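You operate a simulated robot arm through the tools that you are given. There is no shell and no other tool. Be economical: measure what you need, move in short steps, check, and stop when the job is done.

You are at the controls of a simulated two-armed robot. One attempt, no reset.

Task
Fetch the slate pad and set it on the third board from the bottom of the grey shelf. Put the black weight on the top of the check bench away on the top of the battery cart. Fetch the jug with a green handle and set it on the third board from the bottom of the grey shelf. Take the blue can and leave it on the top board of the grey shelf. Fetch the white filter and stand it on the top of the grey cabinet. Take the green filter and leave it on the top board of the grey shelf. Fetch the white sheet pack and set it on the top of bench two. Take the pink drip tray and put it on the top of bench ten. Take the cream pad and put it on top of the green plate. Take the lid off the grey housing and lay it down on the top of bench three. Take the silver gear on the top of bench five and put it away on the ledge of the check booth. Do these in any order. Set down upright: black weight, jug with a green handle, blue can, white filter.

The check looks at the end state, three seconds after you hand in, the way a careful person would. Anything else that was tipped, shoved, dropped, spilled or broken makes it a failure. Lids that push on must go on centred and level and be pressed home; caps that screw on are set level and turned clockwise until they are tight. Flat cloth is picked up by pressing the open fingertips on it (5 to 10 N) and closing them slowly along it; thin cloth reads only 2 to 8 mm in the jaws.

Robot
Two 6-joint arms with two-finger parallel grippers on one trunk, on a base that drives. Base frame: it is fixed to the floor where the robot stands at the start and does not move with it; the origin is under the middle of the robot, x ahead of it, y to its left, z up. Readings come in m, degrees, newtons and seconds.
The left shoulder is at the start at [0.06, 0.187, 0.847], the right one opposite. With the tool pointing down near the work surface each hand reaches from about 0.28 to 0.64 m from the robot's upright axis, wherever it stands, measured 20 degrees to its own side. Places, roughly: blue can [1.5, 0.75, 0.75]; cream pad (10x8x5 cm) [-5.7, -3.5, 0.9]; green filter (4x4x10 cm) [-2.6, -2.5, 0.9]; green plate (17x12x5 cm) [-5.7, -3.9, 0.9]; grey housing (6x6x13 cm) [-2.6, -4.3, 0.9]; jug with a green handle [0.5, -1.25, 1]; ledge of the check booth [-5.1, -19, 0.8]; pink drip tray (20x17x8 cm) [-4, -2.5, 0.9]; silver gear (6x6x3 cm) [-4.2, -8.2, 0.9]; slate pad (10x8x5 cm) [0.7, 0.2, 0.9]; third board of the grey shelf [0.3, 0.8, 1.1]; top board of the grey shelf [0.3, 0.8, 1.5]; top of bench ten [-6, -5.4, 0.9]; top of bench two [-3, -5.6, 0.9]; top of the battery cart [-12.7, -16.1, 0.8]; top of the grey cabinet [3.1, -1.9, 0.3]; white filter (4x4x10 cm) [2.9, -1.4, 0.9]; white sheet pack (22x15x4 cm) [-3.2, -1.3, 0.9]. Payload 1.57 kg a hand.
Tool frame (each hand has its own): the origin (TCP) lies between the finger pads and is the grasp point; the fingertips stand 0.03 m ahead of it; z points along the fingers, y is the line along which they close. Largest opening 0.11 m; finger width 0.024, thickness 0.012; the body of the gripper, 0.048 by 0.112 m, starts 0.078 m behind the TCP.
Orientation is told as [roll, pitch, yaw] about the base's x, y, z axes, in that order, counted from this pose: with the fingers straight down and closing along the base's y, the tool's x points along the base's -x, its y along +y and its z along -z.

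Tools
- The arms move only by the tool move_arm. It takes "left_targets", "right_targets" or both (then of equal length, played together; a hand with none holds still); each is a list of rows, each an object (a shift or turn left out is 0, a gripper value left out holds the last) with "hand": the gripper command, from -1 (shut) to 1 (fully open), values between in proportion; "offset": the shift along the base's x, y, z in units of 20 mm (1.0 is 20 mm), a list of three; "dr": the turn, a rotation vector about the base's x, y, z in units of 8 degrees (1.0 is 8 degrees), a list of three. In form: [{"hand": hand, "offset": [tx, ty, tz], "dr": [ax, ay, az]}, ...]. A call has 1 to 10 rows; each row shifts and turns the commanded pose from where the row before left it. A call with a number of a shift or a turn outside -1 to 1 is refused whole. Rows are played at 5 a second. More than 0.05 m and 8.6 degrees between two rows, or a gripper value outside its range, and nothing of the call is played. Where a pose cannot be reached the arm comes as near as it can. A force on the tool above 40 N (or 10 N above the force at the start of the call, whichever is more), or a blocked arm, ends the call early, and 0.2 s more pass. The fingers move at their own pace (about 0.153 m/s each) and stop on an object; they squeeze with about 26 N. The grip force told is the motor's: it shows also when the fingers shut on nothing. Time passes only in rows, and 0.2 s behind the last, so rows that do not move let the fingers close. It gives the time, the measured TCP pose, the force on the tool (base axes), the opening and the grip force at its end, in the units of the frame above (readings bear some noise), with the torque about the TCP (base axes, N m) and any sound that the robot's microphone picked up.
- Cameras (640 x 400 px; columns grow to the right, rows downward): "scene" is now at [0.0064, 0.0469, 1.4187]; the picture's right is [0.59, -0.81, 0.00], its down [-0.32, -0.23, -0.92] and it looks along [0.74, 0.54, -0.40] (base axes); focal length 214 px, centre (320, 200). "left" rides on the left gripper at [0.07, -0.016, -0.141] in its tool frame; the picture's right is [0.23, 0.97, 0.00], its down [-0.86, 0.20, -0.48] and it looks along [-0.47, 0.11, 0.88] (tool axes); focal length 222 px, centre (320, 200). "right" rides on the right gripper at [0.07, 0.016, -0.141] in its tool frame; the picture's right is [-0.23, 0.97, 0.00], its down [-0.86, -0.20, -0.48] and it looks along [-0.47, -0.11, 0.88] (tool axes); focal length 222 px, centre (320, 200). There is no depth. A picture from a camera that has moved, and an enlarged one, comes with that camera's place and axes in the base frame and with its lens. The place of the scene camera against the robot may be out by one fixed shift of up to 0.018 m in any direction.
- camera(camera): a new picture of that camera. No time passes.
- lift_body(by): slides the trunk up (or, below 0, down) by that many m; the arms and the scene camera ride with it, the base frame stays. It gives what a move gives, with no picture.
- roll_base(legs): drives the robot by 1 to 6 legs, each [ahead, left, turn to the left] in m, m and degrees, along the robot's own axes; the way and the turn of a leg run together, so that a leg with both is an arc; at most 1.5 m and 180 degrees a leg. The arms and the cameras ride along, it lands a little off, and it stops where it bumps. It gives what a move gives.
- head_to(pan, tilt): turns the head with the scene camera to pan (to the left, within 86 degrees either way) and tilt (down, from -29 to 69), counted from straight ahead of the robot. It gives what a move gives.
- inspect(camera, box): a new picture of the part [left, top, right, bottom] of that camera's present view, enlarged. No time passes.
- job_done(): hands the job in; it is judged then, once.

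Work in short steps. Places have to be worked out from the pictures, the camera data and where the tool is seen: move nearer, look again, correct. Check each grasp and each placing, and mend what went wrong. You have 535 turns and 316 pictures in all, those below and enlarged ones among them. Open the grippers and draw the arms clear of the work before you hand the job in, unless the task says otherwise; then end with one line.

The tools are called after "Emit:" by a JSON object that holds its "op" and its "data". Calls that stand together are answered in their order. move_arm: Moves the arms, as the interface text tells. Its arguments: {"type":"object","properties":{"left_targets":{"type":"array","items":{"type":"object","properties":{"hand":{"type":"number"},"offset":{"type":"array","items":{"type":"number"}},"dr":{"type":"array","items":{"type":"number"}}}}},"right_targets":{"type":"array","items":{"type":"object","properties":{"hand":{"type":"number"},"offset":{"type":"array","items":{"type":"number"}},"dr":{"type":"array","items":{"type":"number"}}}}}},"required":[]} The other tools are called the same way: lift_body (by) slides the trunk up or down; roll_base (legs) drives the base; head_to (pan, tilt) turns the head that bears the scene camera; camera (camera) takes a picture; inspect (camera, box) takes an enlarged picture of a part of a camera's view; job_done () hands the job in.

At the start:

```text
time_s: 0.0
left_eef_pos: [0.3716, 0.4223, 0.9998]
left_tool_rot: [-0.1, 0.0, -0.1]
left_ft_force: [-0.3, 0.2, 0.0]
left_ft_torque: [0.0, 0.03, 0.02]
left_width: 0.1097
left_finger_force: 0.1
right_eef_pos: [0.3425, 0.0109, 0.9996]
right_tool_rot: [0.0, 0.0, 0.0]
right_ft_force: [-0.3, 0.2, 0.2]
right_ft_torque: [0.01, 0.0, -0.03]
right_width: 0.1101
right_finger_force: 0.0
trunk travel left (down, up): [-0.475, 0.515]
robot x, y, heading: [-0.0033, -0.0049, 0.0]
head pan, tilt: [36.0, 23.4]
```

scene: 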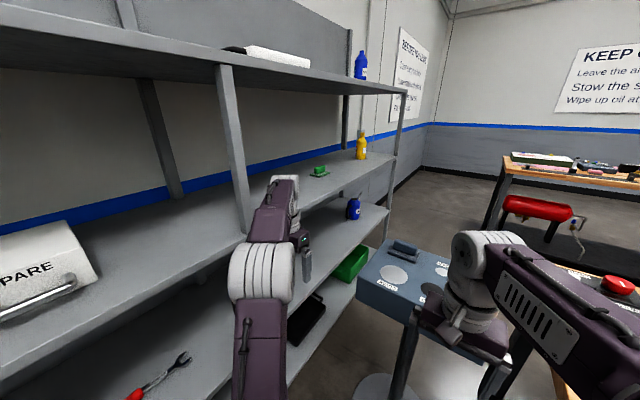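
right: 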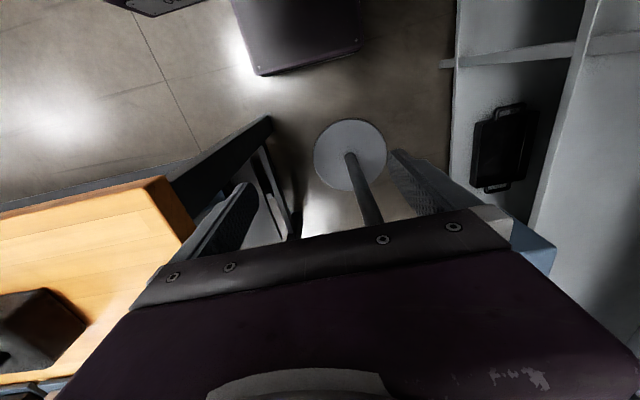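
left: 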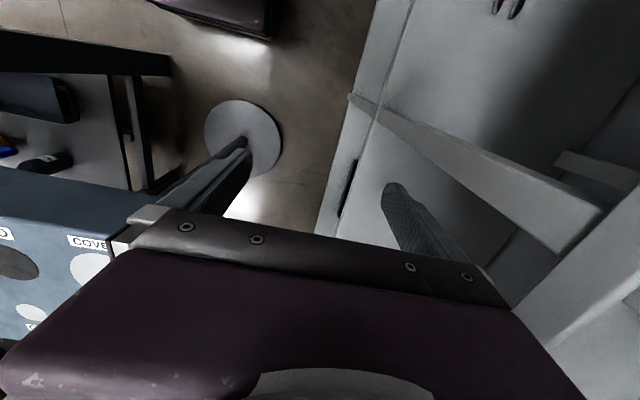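

The first view shows the grey shelf on my left, with a blue-grey stand holding the slate pad ahead. I'll look around with the head before moving anything.

Emit:
{"op": "head_to", "data": {"pan": 0, "tilt": 30}}

Emit:
{"op": "camera", "data": {"camera": "scene"}}

Emit:
{"op": "head_to", "data": {"pan": -70, "tilt": 25}}

Emit:
{"op": "camera", "data": {"camera": "scene"}}

Emit:
{"op": "head_to", "data": {"pan": 75, "tilt": 15}}

Emit:
{"op": "camera", "data": {"camera": "scene"}}

```text
time_s: 1.0
left_eef_pos: [0.3725, 0.4221, 0.9999]
left_tool_rot: [-0.1, -0.1, 0.0]
left_ft_force: [0.7, -0.3, 0.1]
left_ft_torque: [0.01, 0.0, 0.0]
left_width: 0.1102
left_finger_force: 0.0
right_eef_pos: [0.3434, 0.0111, 0.9999]
right_tool_rot: [0.1, 0.0, -0.1]
right_ft_force: [0.5, 0.6, -0.5]
right_ft_torque: [0.05, -0.02, 0.0]
right_width: 0.1102
right_finger_force: 0.0
trunk travel left (down, up): [-0.475, 0.515]
robot x, y, heading: [-0.0008, -0.0012, 0.1]
head pan, tilt: [0.0, 30.0]
```

```text
312 pictures are left
camera scene: at [0.022, -0.0074, 1.4082], right [0.0, -1.0, 0.0], down [-0.5, 0.0, -0.87], along [0.87, 0.0, -0.5], focal length 214 px, centre (320, 200)
```

scene: 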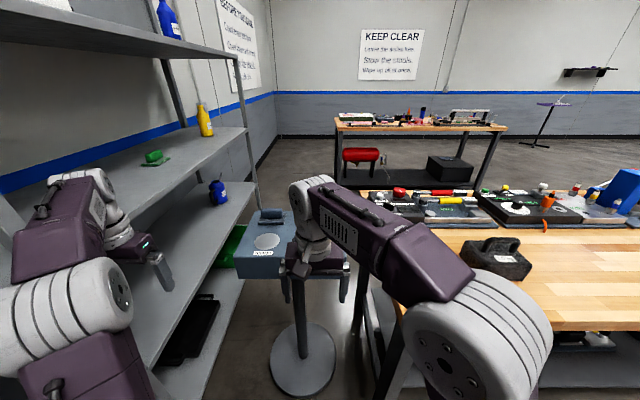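

```text
time_s: 2.4
left_eef_pos: [0.3709, 0.4207, 0.9986]
left_tool_rot: [0.0, 0.0, -0.1]
left_ft_force: [-0.4, -0.1, -0.5]
left_ft_torque: [0.0, -0.03, 0.02]
left_width: 0.11
left_finger_force: 0.1
right_eef_pos: [0.3434, 0.0114, 1.0002]
right_tool_rot: [0.0, 0.0, 0.1]
right_ft_force: [-0.4, 0.5, 0.0]
right_ft_torque: [-0.04, 0.01, -0.01]
right_width: 0.11
right_finger_force: 0.0
trunk travel left (down, up): [-0.475, 0.515]
robot x, y, heading: [-0.0005, -0.0003, -0.2]
head pan, tilt: [-70.0, 25.0]
```

```text
311 pictures are left
camera scene: at [-0.0368, -0.0941, 1.4162], right [-0.94, -0.34, 0.0], down [-0.14, 0.4, -0.91], along [0.31, -0.85, -0.42], focal length 214 px, centre (320, 200)
```

scene: 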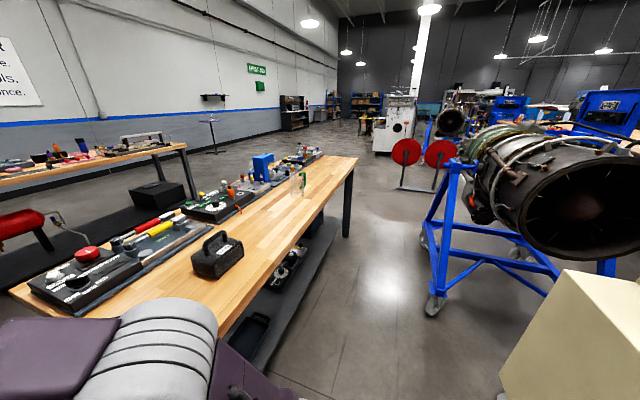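

```text
time_s: 4.7
left_eef_pos: [0.3723, 0.4215, 1.0006]
left_tool_rot: [-0.1, -0.1, 0.1]
left_ft_force: [-0.1, -0.7, 0.0]
left_ft_torque: [0.01, 0.03, -0.01]
left_width: 0.1099
left_finger_force: 0.1
right_eef_pos: [0.3435, 0.0108, 1.0]
right_tool_rot: [0.0, 0.0, 0.0]
right_ft_force: [0.1, 0.4, 0.3]
right_ft_torque: [-0.04, -0.02, 0.0]
right_width: 0.1097
right_finger_force: 0.0
trunk travel left (down, up): [-0.475, 0.515]
robot x, y, heading: [-0.0035, 0.0007, -0.0]
head pan, tilt: [75.0, 15.0]
```

```text
310 pictures are left
camera scene: at [-0.0442, 0.0827, 1.4324], right [0.97, -0.26, 0.0], down [-0.07, -0.25, -0.97], along [0.25, 0.93, -0.26], focal length 214 px, centre (320, 200)
```

scene: 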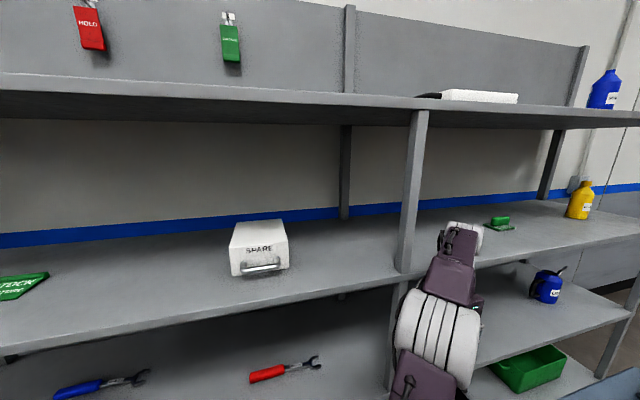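

The stand with a slate thing on it sits near [0.75, 0.18]. I'll look at it closer, then check the area behind me.

Emit:
{"op": "head_to", "data": {"pan": 15, "tilt": 35}}

Emit:
{"op": "inspect", "data": {"camera": "scene", "box": [180, 60, 420, 260]}}

```text
time_s: 6.0
left_eef_pos: [0.3732, 0.4222, 0.9998]
left_tool_rot: [0.1, 0.0, -0.1]
left_ft_force: [0.0, -0.2, -1.2]
left_ft_torque: [-0.01, -0.03, 0.02]
left_width: 0.1098
left_finger_force: 0.1
right_eef_pos: [0.3433, 0.0118, 1.0002]
right_tool_rot: [0.0, 0.0, 0.1]
right_ft_force: [-1.6, 0.2, -0.8]
right_ft_torque: [-0.01, -0.01, -0.01]
right_width: 0.1098
right_finger_force: 0.1
trunk travel left (down, up): [-0.475, 0.515]
robot x, y, heading: [0.0003, -0.0015, 0.2]
head pan, tilt: [15.0, 35.0]
```

```text
2.00 times, centred on (300, 160) of scene
camera zoom: at [0.0166, 0.0154, 1.4004], right [0.26, -0.97, 0.0], down [-0.55, -0.15, -0.82], along [0.79, 0.21, -0.57], focal length 429 px, centre (360, 280)
```

zoom: 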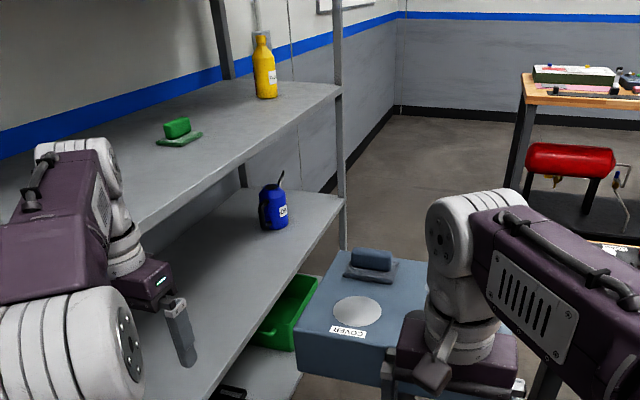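

The slate pad is a plate with a raised block handle, at about [0.756, 0.186], top near z 0.93. I'll raise the trunk a bit and drive 0.17 m ahead, keeping clear of the bench corner and the stand's foot.

Emit:
{"op": "lift_body", "data": {"by": 0.2}}

Emit:
{"op": "roll_base", "data": {"legs": [[0.16, 0.0, 0]]}}

Emit:
{"op": "camera", "data": {"camera": "scene"}}

Emit:
{"op": "camera", "data": {"camera": "left"}}

```text
time_s: 8.2
left_eef_pos: [0.3719, 0.4223, 1.2004]
left_tool_rot: [0.0, 0.0, 0.0]
left_ft_force: [0.8, 0.2, 0.6]
left_ft_torque: [0.02, 0.01, 0.04]
left_width: 0.11
left_finger_force: 0.1
right_eef_pos: [0.3442, 0.0116, 1.1994]
right_tool_rot: [-0.1, 0.0, 0.0]
right_ft_force: [-1.2, -0.5, -1.0]
right_ft_torque: [0.02, 0.01, 0.0]
right_width: 0.1101
right_finger_force: 0.2
trunk travel left (down, up): [-0.675, 0.315]
robot x, y, heading: [-0.0005, 0.0005, -0.2]
head pan, tilt: [15.0, 35.0]
```

```text
time_s: 9.6
left_eef_pos: [0.5295, 0.4215, 1.2006]
left_tool_rot: [-0.1, -0.1, 0.0]
left_ft_force: [0.2, -0.4, 0.3]
left_ft_torque: [0.01, -0.02, 0.02]
left_width: 0.1098
left_finger_force: 0.1
right_eef_pos: [0.4995, 0.0117, 1.199]
right_tool_rot: [-0.1, -0.1, 0.0]
right_ft_force: [0.4, 0.6, -0.1]
right_ft_torque: [0.04, 0.03, -0.03]
right_width: 0.1102
right_finger_force: 0.0
trunk travel left (down, up): [-0.675, 0.315]
robot x, y, heading: [0.1593, -0.0003, -0.2]
head pan, tilt: [15.0, 35.0]
```

```text
308 pictures are left
camera scene: at [0.1734, 0.0152, 1.6005], right [0.26, -0.97, 0.0], down [-0.55, -0.15, -0.82], along [0.79, 0.21, -0.57], focal length 214 px, centre (320, 200)
```

scene: 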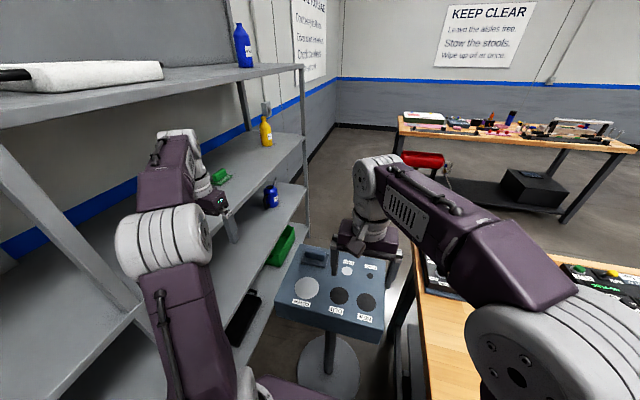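

```text
307 pictures are left
camera left: at [0.4598, 0.4046, 1.3423], right [-0.23, 0.97, 0.0], down [0.85, 0.2, 0.48], along [0.47, 0.11, -0.88], focal length 222 px, centre (320, 200)
```

left: 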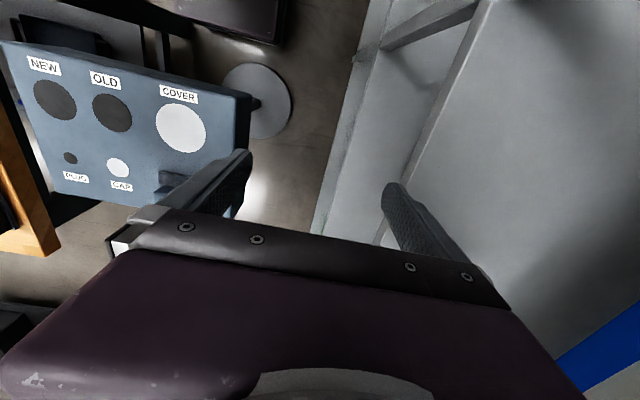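

The pad is near [0.73, 0.183] with its handle running along y, so I'll move the right hand back and bring the left hand over it, turning to close along x.

Emit:
{"op": "move_arm", "data": {"left_targets": [{"offset": [0.8, -1, 0], "dr": [0, 0, 1], "hand": 1}, {"offset": [0.8, -1, 0], "dr": [0, 0, 1]}, {"offset": [0.8, -1, 0], "dr": [0, 0, 1]}, {"offset": [0.8, -1, 0], "dr": [0, 0, 1]}, {"offset": [0.8, -1, 0], "dr": [0, 0, 1]}, {"offset": [1, -1, 0], "dr": [0, 0, 1]}, {"offset": [1, -1, 0], "dr": [0, 0, 1]}, {"offset": [1, -1, -0.5], "dr": [0, 0, 1]}, {"offset": [1, -1, -0.5], "dr": [0, 0, 1]}, {"offset": [1, -1, -0.5], "dr": [0, 0, 1]}], "right_targets": [{"offset": [-1, -1, 0]}, {"offset": [-1, -1, 0]}, {"offset": [-1, -1, 0]}, {"offset": [-1, -1, 0]}, {"offset": [-1, -1, 0]}, {"offset": [0, -1, 0]}, {"offset": [0, -1, 0]}, {"offset": [0, 0, 0]}, {"offset": [0, 0, 0]}, {"offset": [0, 0, 0]}]}}

Emit:
{"op": "camera", "data": {"camera": "left"}}

Emit:
{"op": "camera", "data": {"camera": "scene"}}

```text
time_s: 11.8
left_eef_pos: [0.6983, 0.2195, 1.1544]
left_tool_rot: [0.0, 0.0, 80.3]
left_ft_force: [-0.1, -1.1, -0.4]
left_ft_torque: [0.03, 0.01, 0.03]
left_width: 0.1101
left_finger_force: 0.0
left hand out of reach, approached as far as the arm can: row 9, 10
right_eef_pos: [0.4081, -0.1279, 1.2016]
right_tool_rot: [0.0, 0.3, 0.0]
right_ft_force: [0.0, -0.5, -0.3]
right_ft_torque: [-0.01, 0.01, -0.02]
right_width: 0.1101
right_finger_force: 0.0
right hand out of reach, approached as far as the arm can: row 7
trunk travel left (down, up): [-0.675, 0.315]
robot x, y, heading: [0.1584, -0.0009, 0.2]
head pan, tilt: [15.0, 35.0]
```

```text
306 pictures are left
camera left: at [0.703, 0.1471, 1.2955], right [-1.0, -0.06, 0.0], down [-0.05, 0.88, 0.48], along [-0.03, 0.48, -0.88], focal length 222 px, centre (320, 200)
```

left: 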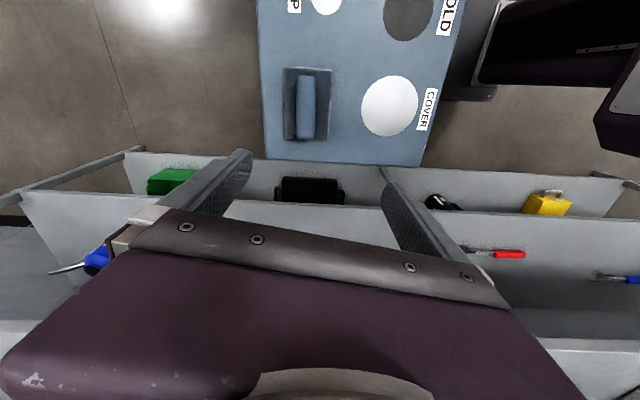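

```text
305 pictures are left
camera scene: at [0.177, 0.0144, 1.6004], right [0.26, -0.97, 0.0], down [-0.55, -0.15, -0.82], along [0.79, 0.21, -0.57], focal length 214 px, centre (320, 200)
```

scene: 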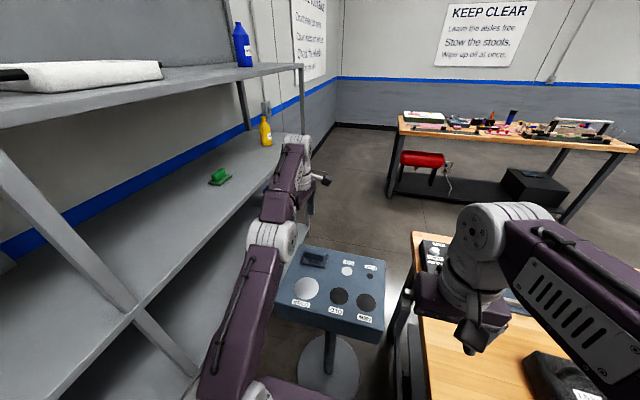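

The wrist view puts the handle at [0.723, 0.184], about 3 cm wide. I'll come down over it, finishing the turn to 90°, to z ≈ 0.97.

Emit:
{"op": "move_arm", "data": {"left_targets": [{"offset": [0, -0.3, -1], "dr": [0, 0, 0.6]}, {"offset": [0, -0.3, -1], "dr": [0, 0, 0.6]}, {"offset": [0.3, -0.3, -1]}, {"offset": [0.3, -0.3, -1]}, {"offset": [0, 0, -1]}, {"offset": [0, 0, -1]}, {"offset": [0, 0, -1]}, {"offset": [0, 0, -1]}, {"offset": [0, 0, -1]}, {"offset": [0, 0, 0]}]}}

Emit:
{"op": "camera", "data": {"camera": "left"}}

```text
time_s: 14.0
left_eef_pos: [0.7018, 0.203, 1.1398]
left_tool_rot: [0.5, 0.0, 89.6]
left_ft_force: [0.7, -0.4, 0.7]
left_ft_torque: [0.01, 0.0, -0.03]
left_width: 0.1098
left_finger_force: 0.1
left hand out of reach, approached as far as the arm can: row 1, 2, 3, 4, 5, 6, 7, 8, 9
right_eef_pos: [0.406, -0.1274, 1.2013]
right_tool_rot: [0.0, 0.2, 0.0]
right_ft_force: [0.6, -1.0, 0.6]
right_ft_torque: [0.02, 0.02, -0.02]
right_width: 0.11
right_finger_force: 0.0
trunk travel left (down, up): [-0.675, 0.315]
robot x, y, heading: [0.161, 0.0013, 0.1]
head pan, tilt: [15.0, 35.0]
```

```text
304 pictures are left
camera left: at [0.7181, 0.1316, 1.2812], right [-0.98, -0.22, 0.01], down [-0.19, 0.86, 0.48], along [-0.11, 0.47, -0.88], focal length 222 px, centre (320, 200)
```

left: 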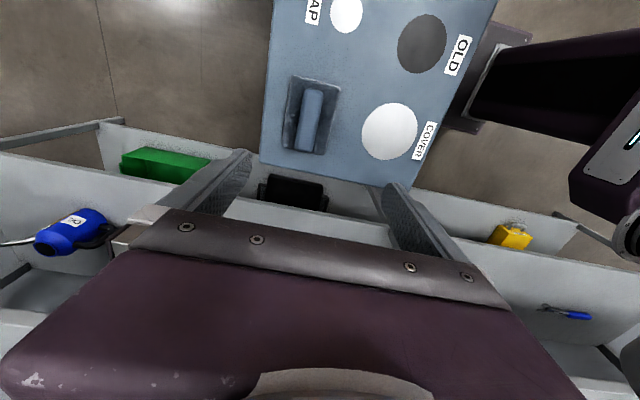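

The arm is at its reach limit here. I'll drive 5 cm further ahead (the stand's foot still leaves room).

Emit:
{"op": "roll_base", "data": {"legs": [[0.06, 0.0, 0]]}}

Emit:
{"op": "move_arm", "data": {"left_targets": [{"offset": [-0.9, -0.5, -0.5]}, {"offset": [-0.9, -0.4, -0.5]}, {"offset": [0, 0, 0]}]}}

```text
time_s: 15.0
left_eef_pos: [0.7576, 0.2032, 1.1397]
left_tool_rot: [0.3, 0.0, 89.5]
left_ft_force: [-0.1, 0.6, -0.3]
left_ft_torque: [0.02, 0.0, 0.01]
left_width: 0.1099
left_finger_force: 0.1
right_eef_pos: [0.4634, -0.1276, 1.2027]
right_tool_rot: [0.1, 0.0, 0.0]
right_ft_force: [-0.5, -0.3, 0.8]
right_ft_torque: [-0.01, 0.01, 0.01]
right_width: 0.1097
right_finger_force: 0.0
trunk travel left (down, up): [-0.675, 0.315]
robot x, y, heading: [0.2197, 0.0038, 0.1]
head pan, tilt: [15.0, 35.0]
```

```text
time_s: 15.8
left_eef_pos: [0.762, 0.2033, 1.1387]
left_tool_rot: [0.5, 0.0, 89.6]
left_ft_force: [0.3, 0.4, -0.9]
left_ft_torque: [0.03, -0.02, -0.04]
left_width: 0.1098
left_finger_force: 0.1
left hand out of reach, approached as far as the arm can: row 1, 2
right_eef_pos: [0.4673, -0.126, 1.2009]
right_tool_rot: [-0.2, 0.2, 0.0]
right_ft_force: [-0.2, -0.7, 0.1]
right_ft_torque: [0.03, 0.03, -0.01]
right_width: 0.1102
right_finger_force: 0.1
trunk travel left (down, up): [-0.675, 0.315]
robot x, y, heading: [0.2199, -0.0, -0.0]
head pan, tilt: [15.0, 35.0]
```

The arm didn't respond, so the pose may be blocked by a wrist limit. I'll test by backing the hand up and toward the robot.

Emit:
{"op": "move_arm", "data": {"left_targets": [{"offset": [-1, 0.5, 1]}, {"offset": [-1, 0.5, 1]}, {"offset": [-1, 0, 1]}, {"offset": [0, 0, 0]}]}}

Emit:
{"op": "camera", "data": {"camera": "scene"}}

```text
time_s: 16.8
left_eef_pos: [0.7497, 0.2258, 1.1649]
left_tool_rot: [0.4, -0.1, 89.7]
left_ft_force: [0.1, -0.6, -0.2]
left_ft_torque: [0.01, -0.01, -0.01]
left_width: 0.11
left_finger_force: 0.1
left hand out of reach, approached as far as the arm can: row 1, 2, 3
right_eef_pos: [0.4671, -0.1277, 1.2008]
right_tool_rot: [0.0, 0.2, 0.0]
right_ft_force: [-0.4, 0.3, -0.1]
right_ft_torque: [-0.02, 0.01, 0.03]
right_width: 0.1101
right_finger_force: 0.1
trunk travel left (down, up): [-0.675, 0.315]
robot x, y, heading: [0.2197, -0.0022, 0.1]
head pan, tilt: [15.0, 35.0]
```

```text
303 pictures are left
camera scene: at [0.2359, 0.0152, 1.6004], right [0.26, -0.97, 0.0], down [-0.55, -0.15, -0.82], along [0.79, 0.21, -0.57], focal length 214 px, centre (320, 200)
```

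scene: 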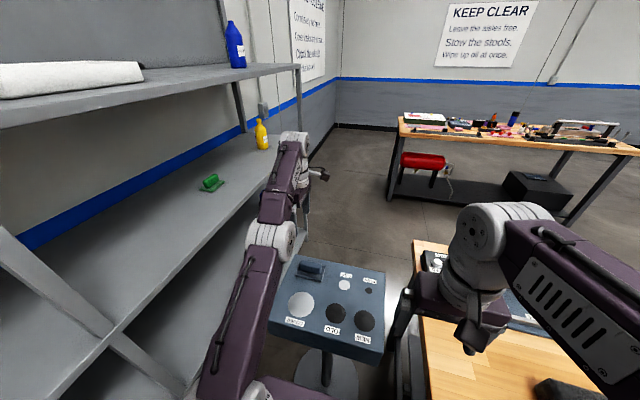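

The arm seems stuck near a limit with this yaw. I'll turn the yaw back while raising, to see it come free.

Emit:
{"op": "move_arm", "data": {"left_targets": [{"offset": [0, 0, 0.5], "dr": [0, 0, -1]}, {"offset": [0, 0, 0.5], "dr": [0, 0, -1]}, {"offset": [0, 0, 0.5], "dr": [0, 0, -1]}, {"offset": [0, 0, 0.5], "dr": [0, 0, -1]}, {"offset": [0, 0, 0.5], "dr": [0, 0, -1]}, {"offset": [0, 0, 0], "dr": [0, 0, -1]}, {"offset": [0, 0, 0], "dr": [0, 0, -1]}]}}

Emit:
{"op": "camera", "data": {"camera": "scene"}}

```text
time_s: 18.4
left_eef_pos: [0.7453, 0.2267, 1.1738]
left_tool_rot: [0.4, 0.1, 33.4]
left_ft_force: [0.1, 0.2, -0.3]
left_ft_torque: [-0.01, -0.01, -0.02]
left_width: 0.11
left_finger_force: 0.0
left hand out of reach, approached as far as the arm can: row 1, 2, 3, 4, 5
right_eef_pos: [0.4671, -0.1274, 1.2003]
right_tool_rot: [-0.2, 0.2, 0.0]
right_ft_force: [0.1, 0.1, 0.1]
right_ft_torque: [-0.02, 0.06, 0.02]
right_width: 0.1101
right_finger_force: 0.1
trunk travel left (down, up): [-0.675, 0.315]
robot x, y, heading: [0.2207, -0.0009, 0.1]
head pan, tilt: [15.0, 35.0]
```

```text
302 pictures are left
camera scene: at [0.2363, 0.0153, 1.6004], right [0.26, -0.97, 0.0], down [-0.55, -0.15, -0.82], along [0.79, 0.21, -0.57], focal length 214 px, centre (320, 200)
```

scene: 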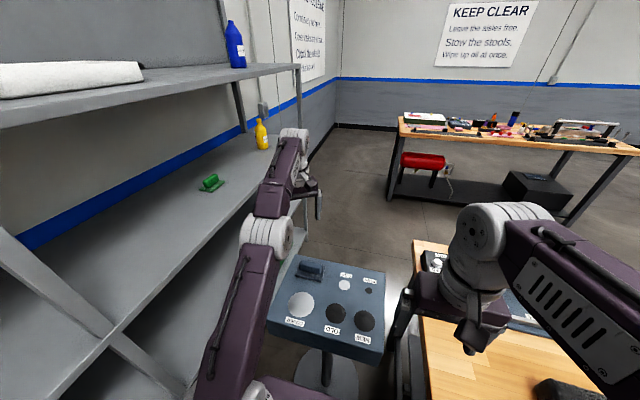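

Now the commanded pose should match the measured one; I'll try a plain retract in −x to see which direction is limited.

Emit:
{"op": "move_arm", "data": {"left_targets": [{"offset": [-1, 0, 0]}, {"offset": [-1, 0, 0]}, {"offset": [-1, 0, 0]}, {"offset": [0, 0, 0]}]}}

Emit:
{"op": "move_arm", "data": {"left_targets": [{"offset": [0, 0, -1]}, {"offset": [0, 0, -1]}, {"offset": [0, 0, 0]}]}}

```text
time_s: 19.4
left_eef_pos: [0.6849, 0.2266, 1.1755]
left_tool_rot: [0.3, 0.0, 33.5]
left_ft_force: [-0.7, -0.6, 0.0]
left_ft_torque: [-0.01, 0.0, -0.03]
left_width: 0.1098
left_finger_force: 0.0
right_eef_pos: [0.4678, -0.1275, 1.2011]
right_tool_rot: [0.0, 0.2, 0.0]
right_ft_force: [-0.4, 0.8, 0.9]
right_ft_torque: [-0.02, -0.02, 0.04]
right_width: 0.1099
right_finger_force: 0.1
trunk travel left (down, up): [-0.675, 0.315]
robot x, y, heading: [0.2201, 0.0016, -0.2]
head pan, tilt: [15.0, 35.0]
```

```text
time_s: 20.2
left_eef_pos: [0.6856, 0.2254, 1.1348]
left_tool_rot: [0.4, 0.0, 33.5]
left_ft_force: [0.2, 0.3, 0.2]
left_ft_torque: [0.02, -0.04, 0.01]
left_width: 0.11
left_finger_force: 0.0
right_eef_pos: [0.4675, -0.1269, 1.2024]
right_tool_rot: [0.0, 0.1, 0.0]
right_ft_force: [-1.0, 0.6, -0.2]
right_ft_torque: [0.02, -0.02, 0.0]
right_width: 0.1098
right_finger_force: 0.0
trunk travel left (down, up): [-0.675, 0.315]
robot x, y, heading: [0.222, -0.0001, -0.1]
head pan, tilt: [15.0, 35.0]
```

The hand is free again. I'll move over the pad while lowering, then turn the yaw back to 90° gradually.

Emit:
{"op": "move_arm", "data": {"left_targets": [{"offset": [0.4, -0.4, -1], "dr": [0, 0, 0.8]}, {"offset": [0.4, -0.4, -1], "dr": [0, 0, 0.8]}, {"offset": [0.4, -0.4, -1], "dr": [0, 0, 0.8]}, {"offset": [0.4, -0.4, -1], "dr": [0, 0, 0.8]}, {"offset": [0.35, -0.4, -1], "dr": [0, 0, 0.8]}, {"offset": [0, 0, -1], "dr": [0, 0, 0.8]}, {"offset": [0, 0, -1], "dr": [0, 0, 0.8]}, {"offset": [0, 0, 0], "dr": [0, 0, 0.8]}, {"offset": [0, 0, 0], "dr": [0, 0, 0.65]}, {"offset": [0, 0, 0]}]}}

Emit:
{"op": "camera", "data": {"camera": "left"}}

```text
time_s: 22.4
left_eef_pos: [0.7235, 0.1857, 0.9923]
left_tool_rot: [0.4, 0.0, 90.1]
left_ft_force: [0.5, 0.1, -0.3]
left_ft_torque: [0.0, -0.03, -0.01]
left_width: 0.1098
left_finger_force: 0.0
right_eef_pos: [0.4676, -0.1283, 1.2016]
right_tool_rot: [0.0, 0.2, -0.1]
right_ft_force: [0.8, 0.4, 0.0]
right_ft_torque: [0.01, 0.0, -0.02]
right_width: 0.1101
right_finger_force: 0.0
trunk travel left (down, up): [-0.675, 0.315]
robot x, y, heading: [0.2195, 0.0, 0.1]
head pan, tilt: [15.0, 35.0]
```

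```text
301 pictures are left
camera left: at [0.7424, 0.1153, 1.135], right [-0.97, -0.23, 0.01], down [-0.2, 0.85, 0.48], along [-0.12, 0.47, -0.88], focal length 222 px, centre (320, 200)
```

left: 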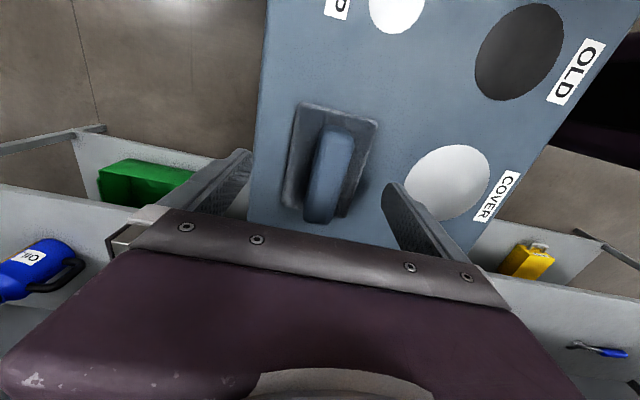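

The handle spans y 0.155–0.221 at x ≈ 0.716 and is parallel to y. I'll descend straight to z ≈ 0.935 and watch the force.

Emit:
{"op": "move_arm", "data": {"left_targets": [{"offset": [-0.35, 0.1, -1]}, {"offset": [0, 0, -1]}, {"offset": [0, 0, -0.8]}, {"offset": [0, 0, 0]}]}}

Emit:
{"op": "camera", "data": {"camera": "left"}}

```text
time_s: 23.0
left_eef_pos: [0.7195, 0.189, 0.9598]
left_tool_rot: [-0.2, 0.0, 90.0]
left_ft_force: [-5.6, -1.1, 13.5]
left_ft_torque: [-0.11, 1.0, 0.04]
left_width: 0.1099
left_finger_force: 0.0
right_eef_pos: [0.4658, -0.128, 1.202]
right_tool_rot: [0.0, 0.1, 0.0]
right_ft_force: [-0.5, -0.1, -0.1]
right_ft_torque: [-0.02, 0.03, 0.03]
right_width: 0.1102
right_finger_force: 0.0
trunk travel left (down, up): [-0.675, 0.315]
robot x, y, heading: [0.2204, 0.0007, 0.1]
head pan, tilt: [15.0, 35.0]
stopped in row 3 (left hand): the force on the tool passed its limit (the readings are from after the stop); the commanded pose is now the measured one
```

```text
300 pictures are left
camera left: at [0.7352, 0.1166, 1.1019], right [-0.97, -0.23, 0.0], down [-0.2, 0.85, 0.48], along [-0.11, 0.47, -0.88], focal length 222 px, centre (320, 200)
```

left: 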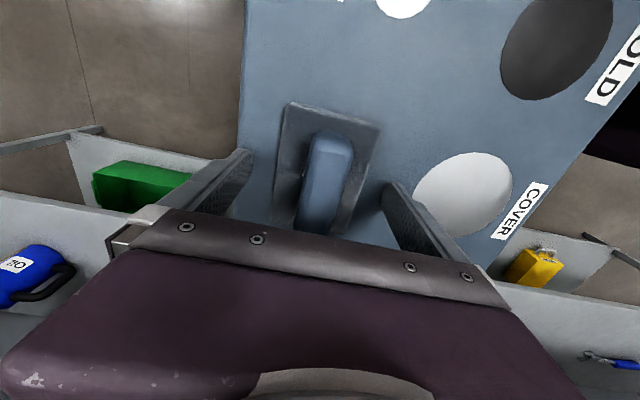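

The tip touched at z ≈ 0.93, so the stand top is about 0.93 and the handle top near 0.98 — centre [0.720, 0.174]. I'll rise 2 cm, shift y −0.013 and close on the handle.

Emit:
{"op": "move_arm", "data": {"left_targets": [{"offset": [0, 0, 1]}, {"offset": [0.05, -0.65, 0]}, {"offset": [0, 0, 0], "hand": -1}, {"offset": [0, 0, 0]}, {"offset": [0, 0, 0]}, {"offset": [0, 0, 0]}]}}

Emit:
{"op": "camera", "data": {"camera": "left"}}

```text
time_s: 24.4
left_eef_pos: [0.721, 0.1744, 0.9794]
left_tool_rot: [-0.1, 0.0, 90.1]
left_ft_force: [-0.6, -0.8, -0.5]
left_ft_torque: [0.03, 0.04, 0.03]
left_width: 0.0253
left_finger_force: 26.2
right_eef_pos: [0.4682, -0.1276, 1.2004]
right_tool_rot: [-0.1, 0.3, -0.1]
right_ft_force: [0.1, 0.1, 0.5]
right_ft_torque: [0.01, 0.0, -0.01]
right_width: 0.1099
right_finger_force: 0.0
trunk travel left (down, up): [-0.675, 0.315]
robot x, y, heading: [0.2209, -0.0004, 0.1]
head pan, tilt: [15.0, 35.0]
```

```text
299 pictures are left
camera left: at [0.7381, 0.1045, 1.1208], right [-0.97, -0.23, 0.0], down [-0.2, 0.85, 0.48], along [-0.11, 0.47, -0.88], focal length 222 px, centre (320, 200)
```

left: 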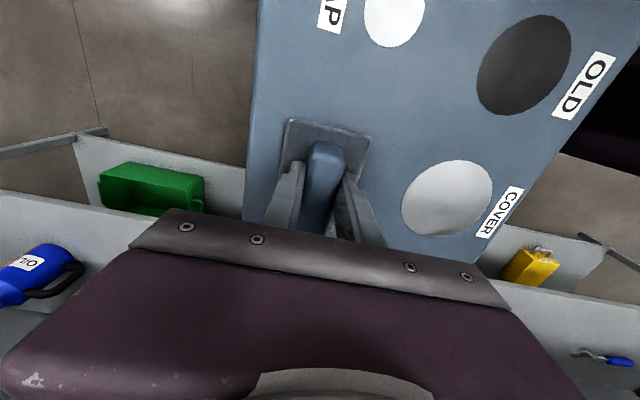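

The handle is gripped (25 mm wide). I'll lift using the trunk, then view the hand to judge its height for clearance under the top board.

Emit:
{"op": "lift_body", "data": {"by": 0.17}}

Emit:
{"op": "head_to", "data": {"pan": 25, "tilt": 35}}

Emit:
{"op": "camera", "data": {"camera": "scene"}}

```text
time_s: 26.3
left_eef_pos: [0.7211, 0.1756, 1.1488]
left_tool_rot: [-0.1, 0.0, 90.1]
left_ft_force: [-0.5, 1.0, -1.1]
left_ft_torque: [-0.06, 0.01, -0.04]
left_width: 0.0254
left_finger_force: 26.1
right_eef_pos: [0.4669, -0.1267, 1.3703]
right_tool_rot: [-0.1, 0.2, 0.1]
right_ft_force: [-0.1, 0.3, -0.1]
right_ft_torque: [-0.03, 0.03, 0.03]
right_width: 0.1102
right_finger_force: 0.1
trunk travel left (down, up): [-0.845, 0.145]
robot x, y, heading: [0.2233, -0.0008, -0.1]
head pan, tilt: [15.0, 35.0]
```

```text
time_s: 27.1
left_eef_pos: [0.7216, 0.1749, 1.1491]
left_tool_rot: [0.0, 0.0, 90.2]
left_ft_force: [0.7, -0.5, -1.2]
left_ft_torque: [-0.01, 0.0, 0.01]
left_width: 0.0251
left_finger_force: 25.7
right_eef_pos: [0.467, -0.1269, 1.3702]
right_tool_rot: [-0.1, 0.3, 0.0]
right_ft_force: [0.2, -0.2, 0.3]
right_ft_torque: [0.0, -0.01, -0.02]
right_width: 0.1098
right_finger_force: 0.1
trunk travel left (down, up): [-0.845, 0.145]
robot x, y, heading: [0.2193, -0.002, 0.1]
head pan, tilt: [25.0, 35.0]
```

```text
298 pictures are left
camera scene: at [0.2308, 0.0297, 1.7704], right [0.42, -0.91, 0.0], down [-0.52, -0.24, -0.82], along [0.74, 0.35, -0.57], focal length 214 px, centre (320, 200)
```

scene: 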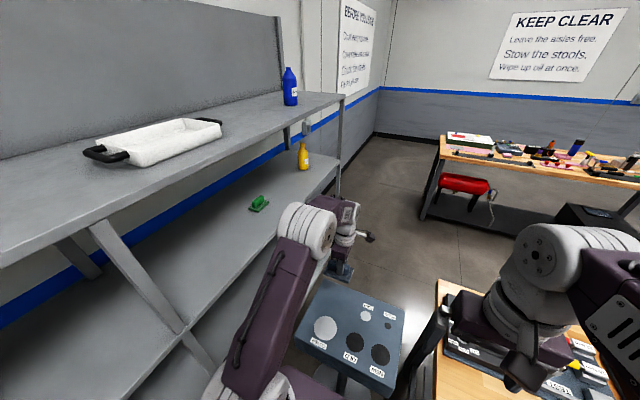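

The wrist tops out around z 1.39, which fits under the top board. I'll retract the hand, back away, turn to face the shelf and look.

Emit:
{"op": "move_arm", "data": {"left_targets": [{"offset": [-1, 0, 0.2]}, {"offset": [-1, 0, 0.2]}, {"offset": [-1, 0, 0.2]}, {"offset": [-1, 0, 0.2]}, {"offset": [-1, 0, 0.2]}, {"offset": [-1, 0, 0]}, {"offset": [-1, 0, 0]}, {"offset": [-1, 0, 0]}, {"offset": [0, 0, 0]}]}}

Emit:
{"op": "roll_base", "data": {"legs": [[-0.2, 0, 0], [0, -0.08, 0], [0, 0, 90]]}}

Emit:
{"op": "head_to", "data": {"pan": 10, "tilt": 40}}

Emit:
{"op": "camera", "data": {"camera": "scene"}}

```text
time_s: 29.1
left_eef_pos: [0.5613, 0.175, 1.169]
left_tool_rot: [-0.1, -0.1, 90.0]
left_ft_force: [0.1, -0.6, -0.9]
left_ft_torque: [-0.03, -0.03, -0.01]
left_width: 0.0251
left_finger_force: 25.8
right_eef_pos: [0.4662, -0.1264, 1.3697]
right_tool_rot: [-0.2, 0.2, 0.0]
right_ft_force: [0.0, 1.2, -0.7]
right_ft_torque: [0.0, 0.02, 0.03]
right_width: 0.1099
right_finger_force: 0.1
trunk travel left (down, up): [-0.845, 0.145]
robot x, y, heading: [0.2196, 0.0004, 0.2]
head pan, tilt: [25.0, 35.0]
```

```text
time_s: 35.1
left_eef_pos: [-0.154, 0.2652, 1.1692]
left_tool_rot: [0.0, 0.0, 179.6]
left_ft_force: [0.1, 0.5, -0.9]
left_ft_torque: [-0.03, 0.0, 0.03]
left_width: 0.0251
left_finger_force: 25.8
right_eef_pos: [0.1478, 0.1672, 1.3704]
right_tool_rot: [0.0, 0.1, 89.6]
right_ft_force: [0.0, 0.7, 0.3]
right_ft_torque: [0.03, 0.01, -0.03]
right_width: 0.11
right_finger_force: 0.0
trunk travel left (down, up): [-0.845, 0.145]
robot x, y, heading: [0.0166, -0.0762, 89.6]
head pan, tilt: [25.0, 35.0]
```

```text
time_s: 35.9
left_eef_pos: [-0.1527, 0.2649, 1.1682]
left_tool_rot: [-0.1, 0.1, 179.6]
left_ft_force: [-0.2, -0.3, -0.9]
left_ft_torque: [0.02, -0.04, 0.03]
left_width: 0.025
left_finger_force: 25.9
right_eef_pos: [0.1476, 0.1676, 1.3706]
right_tool_rot: [-0.1, 0.1, 89.5]
right_ft_force: [-0.2, 0.1, -0.2]
right_ft_torque: [-0.05, 0.02, 0.01]
right_width: 0.11
right_finger_force: 0.1
trunk travel left (down, up): [-0.845, 0.145]
robot x, y, heading: [0.0185, -0.0769, 89.6]
head pan, tilt: [10.0, 40.0]
```

```text
297 pictures are left
camera scene: at [-0.0048, -0.0636, 1.7629], right [0.99, 0.17, 0.0], down [0.11, -0.63, -0.77], along [-0.13, 0.76, -0.64], focal length 214 px, centre (320, 200)
```

scene: 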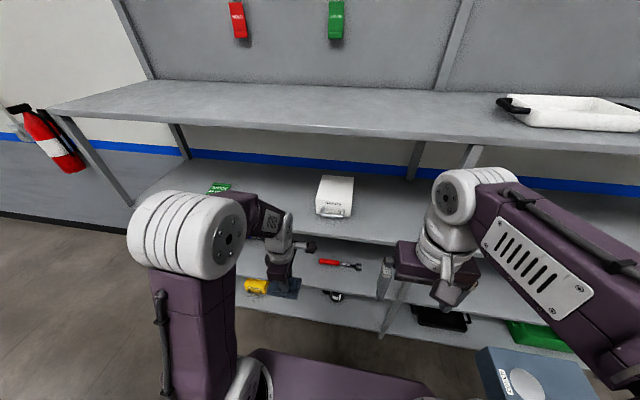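

The stretch of the third board between the SPARE box and the green plate (x ≈ −0.35) is free. I'll strafe left and go a bit forward, then check with the cameras.

Emit:
{"op": "roll_base", "data": {"legs": [[0, 0.18, 0], [0.1, 0, 0]]}}

Emit:
{"op": "camera", "data": {"camera": "left"}}

Emit:
{"op": "camera", "data": {"camera": "scene"}}

```text
time_s: 38.1
left_eef_pos: [-0.3329, 0.3612, 1.1699]
left_tool_rot: [-0.3, 0.0, 179.6]
left_ft_force: [0.2, -0.1, -0.5]
left_ft_torque: [0.05, -0.02, -0.03]
left_width: 0.0251
left_finger_force: 25.9
right_eef_pos: [-0.0331, 0.2635, 1.3715]
right_tool_rot: [0.0, -0.1, 89.5]
right_ft_force: [-0.3, -0.5, 0.3]
right_ft_torque: [0.03, 0.0, 0.01]
right_width: 0.11
right_finger_force: 0.1
trunk travel left (down, up): [-0.845, 0.145]
robot x, y, heading: [-0.1594, 0.0203, 89.6]
head pan, tilt: [10.0, 40.0]
```

```text
296 pictures are left
camera left: at [-0.2631, 0.3747, 1.3124], right [0.22, -0.98, -0.01], down [-0.86, -0.2, 0.48], along [-0.47, -0.1, -0.88], focal length 222 px, centre (320, 200)
```

left: 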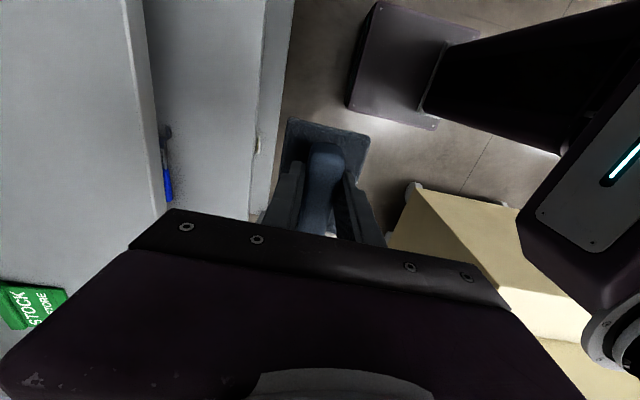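

```text
295 pictures are left
camera scene: at [-0.1843, 0.0306, 1.7629], right [0.99, 0.17, 0.0], down [0.11, -0.63, -0.77], along [-0.13, 0.76, -0.64], focal length 214 px, centre (320, 200)
```

scene: 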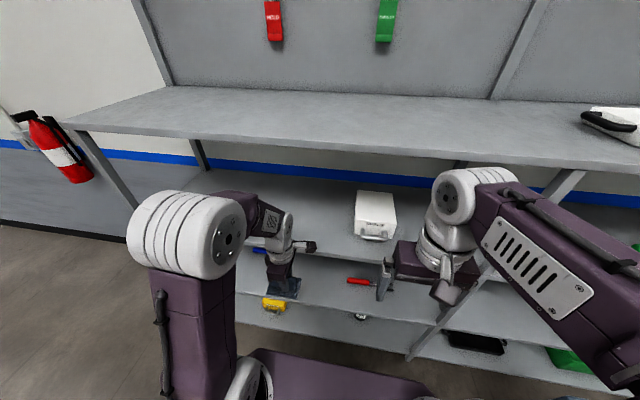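

I need the third board's height and wrist clearance more exactly, so I'll enlarge this region.

Emit:
{"op": "inspect", "data": {"camera": "scene", "box": [220, 130, 440, 310]}}

```text
2.22 times, centred on (330, 220) of scene
camera zoom: at [-0.1843, 0.0306, 1.7629], right [0.99, 0.17, 0.0], down [0.11, -0.63, -0.77], along [-0.13, 0.76, -0.64], focal length 477 px, centre (298, 156)
```

zoom: 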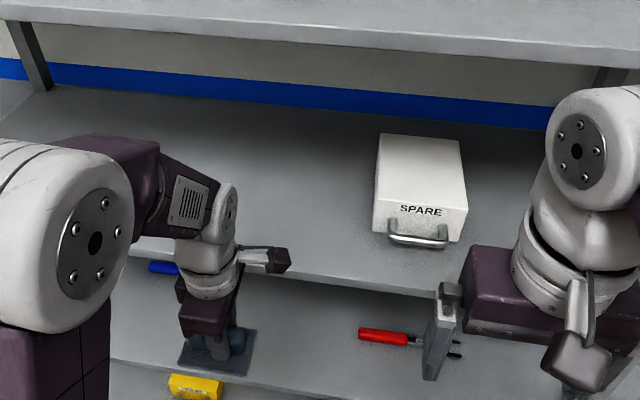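

Third board top is at z ≈ 1.105 and top board underside ≈ 1.50. Extending the arm lowers the elbow, so I'll back off, extend the hand, then drive in.

Emit:
{"op": "roll_base", "data": {"legs": [[-0.12, 0, 0]]}}

Emit:
{"op": "move_arm", "data": {"left_targets": [{"offset": [0, 1, 0]}, {"offset": [0, 1, 0]}, {"offset": [0, 1, 0]}, {"offset": [0, 1, 0]}, {"offset": [0, 1, 0]}, {"offset": [0, 1, 0]}, {"offset": [0, 1, 0]}, {"offset": [0, 1, 0]}, {"offset": [0, 0.5, 0]}, {"offset": [0, 0, 0]}]}}

Emit:
{"op": "camera", "data": {"camera": "scene"}}

```text
time_s: 39.4
left_eef_pos: [-0.3341, 0.246, 1.1692]
left_tool_rot: [0.0, 0.1, 179.6]
left_ft_force: [1.7, -0.3, -1.5]
left_ft_torque: [0.0, 0.0, 0.01]
left_width: 0.0252
left_finger_force: 26.4
right_eef_pos: [-0.0331, 0.1481, 1.3698]
right_tool_rot: [-0.1, 0.2, 89.6]
right_ft_force: [0.1, 0.1, 0.0]
right_ft_torque: [0.0, -0.02, -0.03]
right_width: 0.1102
right_finger_force: 0.1
trunk travel left (down, up): [-0.845, 0.145]
robot x, y, heading: [-0.1633, -0.103, 89.7]
head pan, tilt: [10.0, 40.0]
```

```text
time_s: 41.6
left_eef_pos: [-0.3339, 0.4143, 1.1688]
left_tool_rot: [-0.1, 0.0, 179.6]
left_ft_force: [0.0, 0.0, -0.1]
left_ft_torque: [0.02, -0.03, -0.02]
left_width: 0.0253
left_finger_force: 26.2
right_eef_pos: [-0.0333, 0.1488, 1.3707]
right_tool_rot: [-0.1, 0.1, 89.6]
right_ft_force: [0.3, 0.0, 0.2]
right_ft_torque: [-0.03, 0.01, -0.02]
right_width: 0.11
right_finger_force: 0.0
trunk travel left (down, up): [-0.845, 0.145]
robot x, y, heading: [-0.1558, -0.1005, 89.6]
head pan, tilt: [10.0, 40.0]
```

```text
293 pictures are left
camera scene: at [-0.1849, -0.084, 1.7628], right [0.99, 0.17, 0.0], down [0.11, -0.63, -0.77], along [-0.13, 0.76, -0.64], focal length 214 px, centre (320, 200)
```

scene: 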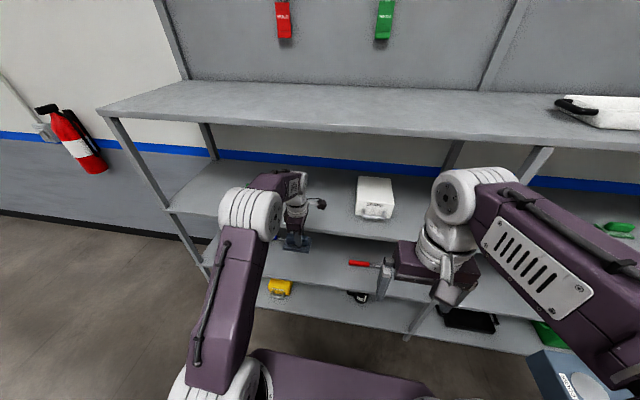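

The forearm is now lower and flatter. I'll raise the pad 1 cm and drive forward 0.17 so the pad comes over the board, then check.

Emit:
{"op": "move_arm", "data": {"left_targets": [{"offset": [0, 0, 0.5]}, {"offset": [0, 0, 0]}]}}

Emit:
{"op": "roll_base", "data": {"legs": [[0.17, 0, 0]]}}

Emit:
{"op": "inspect", "data": {"camera": "scene", "box": [200, 100, 400, 300]}}

Emit:
{"op": "camera", "data": {"camera": "left"}}

```text
time_s: 42.2
left_eef_pos: [-0.3336, 0.4141, 1.1783]
left_tool_rot: [-0.1, 0.0, 179.6]
left_ft_force: [-0.6, 0.1, -0.4]
left_ft_torque: [-0.01, -0.03, 0.02]
left_width: 0.025
left_finger_force: 26.0
right_eef_pos: [-0.0328, 0.1464, 1.3705]
right_tool_rot: [-0.1, 0.1, 89.6]
right_ft_force: [0.1, 0.1, 0.0]
right_ft_torque: [0.03, 0.01, -0.01]
right_width: 0.1101
right_finger_force: 0.2
trunk travel left (down, up): [-0.845, 0.145]
robot x, y, heading: [-0.1652, -0.1063, 89.6]
head pan, tilt: [10.0, 40.0]
```

```text
time_s: 43.6
left_eef_pos: [-0.3331, 0.5827, 1.1799]
left_tool_rot: [-0.3, 0.0, 179.6]
left_ft_force: [-0.6, 0.2, -1.4]
left_ft_torque: [0.03, -0.02, 0.03]
left_width: 0.0252
left_finger_force: 26.1
right_eef_pos: [-0.0318, 0.3153, 1.3712]
right_tool_rot: [0.0, 0.0, 89.7]
right_ft_force: [-0.3, -0.7, -0.2]
right_ft_torque: [0.07, 0.0, -0.02]
right_width: 0.1098
right_finger_force: 0.0
trunk travel left (down, up): [-0.845, 0.145]
robot x, y, heading: [-0.1615, 0.0672, 89.4]
head pan, tilt: [10.0, 40.0]
```

```text
2.00 times, centred on (300, 200) of scene
camera zoom: at [-0.1839, 0.0828, 1.7629], right [0.99, 0.17, 0.0], down [0.11, -0.63, -0.77], along [-0.13, 0.76, -0.64], focal length 429 px, centre (360, 200)
```

zoom: 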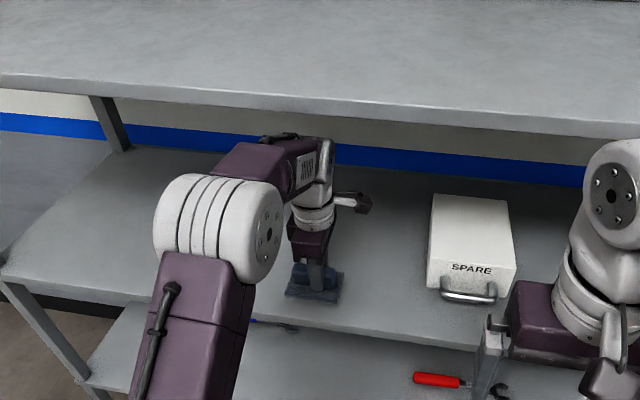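

```text
291 pictures are left
camera left: at [-0.2629, 0.5966, 1.3226], right [0.22, -0.98, -0.01], down [-0.86, -0.2, 0.48], along [-0.47, -0.1, -0.88], focal length 222 px, centre (320, 200)
```

left: 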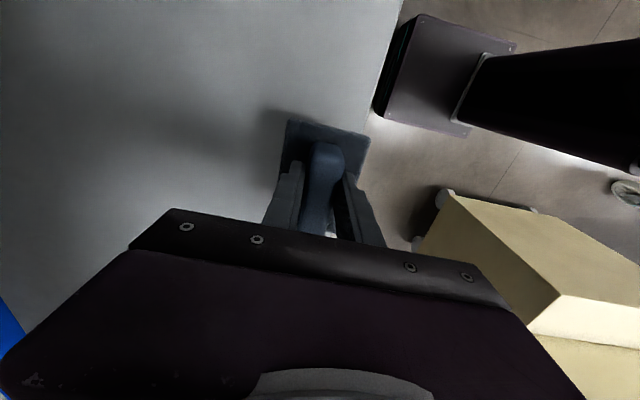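

The pad is over the board but close to the edge; I'll push the hand 3 cm deeper and then lower until contact.

Emit:
{"op": "move_arm", "data": {"left_targets": [{"offset": [0, 0.8, 0]}, {"offset": [0, 0.8, 0]}, {"offset": [0, 0, -0.5]}, {"offset": [0, 0, -0.3]}, {"offset": [0, 0, -0.2]}, {"offset": [0, 0, -0.2]}, {"offset": [0, 0, -0.2]}, {"offset": [0, 0, 0]}]}}

Emit:
{"op": "camera", "data": {"camera": "left"}}

```text
time_s: 45.5
left_eef_pos: [-0.3334, 0.618, 1.1501]
left_tool_rot: [-0.1, 0.0, 179.7]
left_ft_force: [-0.7, 0.6, -1.5]
left_ft_torque: [0.0, -0.01, 0.01]
left_width: 0.0254
left_finger_force: 26.2
right_eef_pos: [-0.0324, 0.3189, 1.3718]
right_tool_rot: [-0.2, 0.1, 89.7]
right_ft_force: [0.7, 0.2, -0.5]
right_ft_torque: [-0.01, -0.03, 0.02]
right_width: 0.1099
right_finger_force: 0.0
trunk travel left (down, up): [-0.845, 0.145]
robot x, y, heading: [-0.159, 0.0716, 89.6]
head pan, tilt: [10.0, 40.0]
```

```text
290 pictures are left
camera left: at [-0.2627, 0.6324, 1.2931], right [0.22, -0.98, 0.0], down [-0.86, -0.2, 0.48], along [-0.47, -0.1, -0.88], focal length 222 px, centre (320, 200)
```

left: 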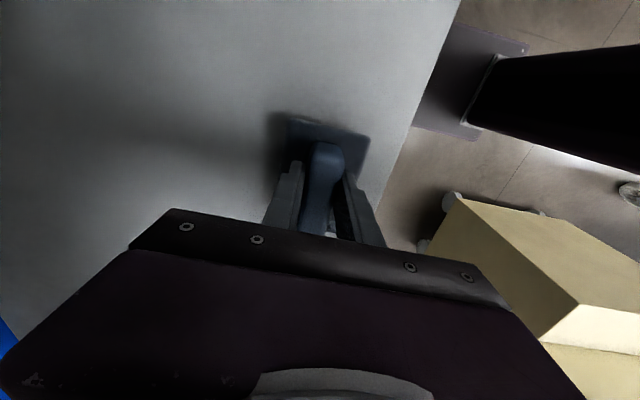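

Still not in contact at z 1.150; I'll continue down in small steps until the force shows.

Emit:
{"op": "move_arm", "data": {"left_targets": [{"offset": [0, 0, -0.2]}, {"offset": [0, 0, -0.2]}, {"offset": [0, 0, -0.2]}, {"offset": [0, 0, -0.2]}, {"offset": [0, 0, 0]}]}}

```text
time_s: 46.6
left_eef_pos: [-0.3327, 0.6181, 1.1348]
left_tool_rot: [-0.1, 0.1, 179.6]
left_ft_force: [0.0, -0.6, -1.0]
left_ft_torque: [0.01, -0.02, -0.03]
left_width: 0.0251
left_finger_force: 26.3
right_eef_pos: [-0.0315, 0.3188, 1.3707]
right_tool_rot: [-0.2, 0.1, 89.6]
right_ft_force: [0.0, 1.7, 0.4]
right_ft_torque: [-0.03, 0.02, -0.02]
right_width: 0.1098
right_finger_force: 0.1
trunk travel left (down, up): [-0.845, 0.145]
robot x, y, heading: [-0.1612, 0.0712, 89.6]
head pan, tilt: [10.0, 40.0]
```

Emit:
{"op": "move_arm", "data": {"left_targets": [{"offset": [0, 0, -0.2]}, {"offset": [0, 0, -0.2]}, {"offset": [0, 0, -0.2]}, {"offset": [0, 0, -0.2]}, {"offset": [0, 0, -0.2]}, {"offset": [0, 0, 0]}]}}

Emit:
{"op": "camera", "data": {"camera": "left"}}

```text
time_s: 47.7
left_eef_pos: [-0.3326, 0.6167, 1.1257]
left_tool_rot: [-0.9, -0.1, 179.5]
left_ft_force: [0.5, -8.2, 19.5]
left_ft_torque: [-1.03, -0.08, 0.02]
left_width: 0.0257
left_finger_force: 25.4
right_eef_pos: [-0.0305, 0.3149, 1.3719]
right_tool_rot: [0.0, 0.0, 89.5]
right_ft_force: [-0.2, -0.6, -0.2]
right_ft_torque: [-0.03, 0.03, 0.02]
right_width: 0.11
right_finger_force: 0.0
trunk travel left (down, up): [-0.845, 0.145]
robot x, y, heading: [-0.1622, 0.0696, 89.5]
head pan, tilt: [10.0, 40.0]
stopped in row 5 (left hand): the force on the tool passed its limit (the readings are from after the stop); the commanded pose is now the measured one
```

```text
289 pictures are left
camera left: at [-0.2624, 0.6302, 1.269], right [0.22, -0.98, -0.02], down [-0.86, -0.2, 0.48], along [-0.47, -0.09, -0.88], focal length 222 px, centre (320, 200)
```

left: 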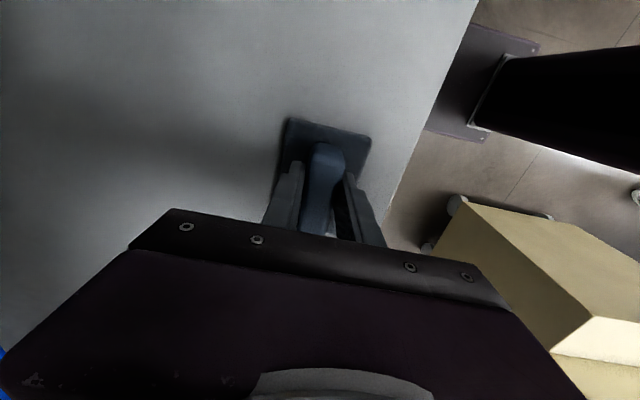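

Contact made; the pad is on the board. I'll ease 1 mm, open, and rise straight up.

Emit:
{"op": "move_arm", "data": {"left_targets": [{"offset": [0, 0, 0.1]}, {"hand": 0.2}, {"offset": [0, 0, 0]}, {"offset": [0, 0, 0]}, {"offset": [0, 0, 0.7]}, {"offset": [0, 0, 1]}, {"offset": [0, 0, 0.8]}, {"offset": [0, 0, 0]}]}}

Emit:
{"op": "camera", "data": {"camera": "left"}}

```text
time_s: 49.5
left_eef_pos: [-0.334, 0.6226, 1.1742]
left_tool_rot: [-0.8, 0.0, 179.5]
left_ft_force: [-0.5, 0.7, 0.5]
left_ft_torque: [0.01, -0.01, 0.0]
left_width: 0.0663
left_finger_force: 0.0
right_eef_pos: [-0.0313, 0.3183, 1.3699]
right_tool_rot: [-0.1, 0.2, 89.7]
right_ft_force: [0.8, -0.6, -0.7]
right_ft_torque: [0.0, 0.03, 0.02]
right_width: 0.11
right_finger_force: 0.1
trunk travel left (down, up): [-0.845, 0.145]
robot x, y, heading: [-0.1591, 0.072, 89.9]
head pan, tilt: [10.0, 40.0]
```

```text
288 pictures are left
camera left: at [-0.2636, 0.6344, 1.3174], right [0.22, -0.98, -0.01], down [-0.86, -0.2, 0.48], along [-0.47, -0.09, -0.88], focal length 222 px, centre (320, 200)
```

left: 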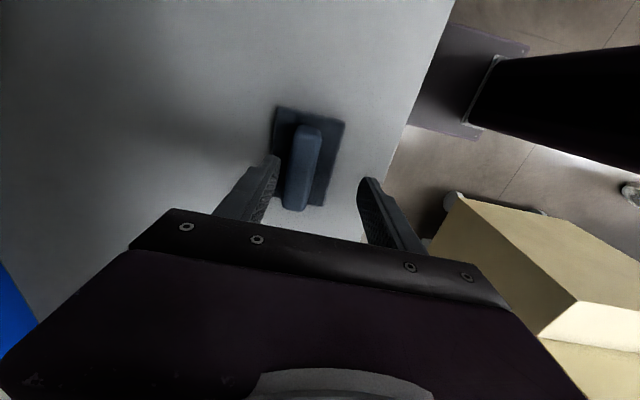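

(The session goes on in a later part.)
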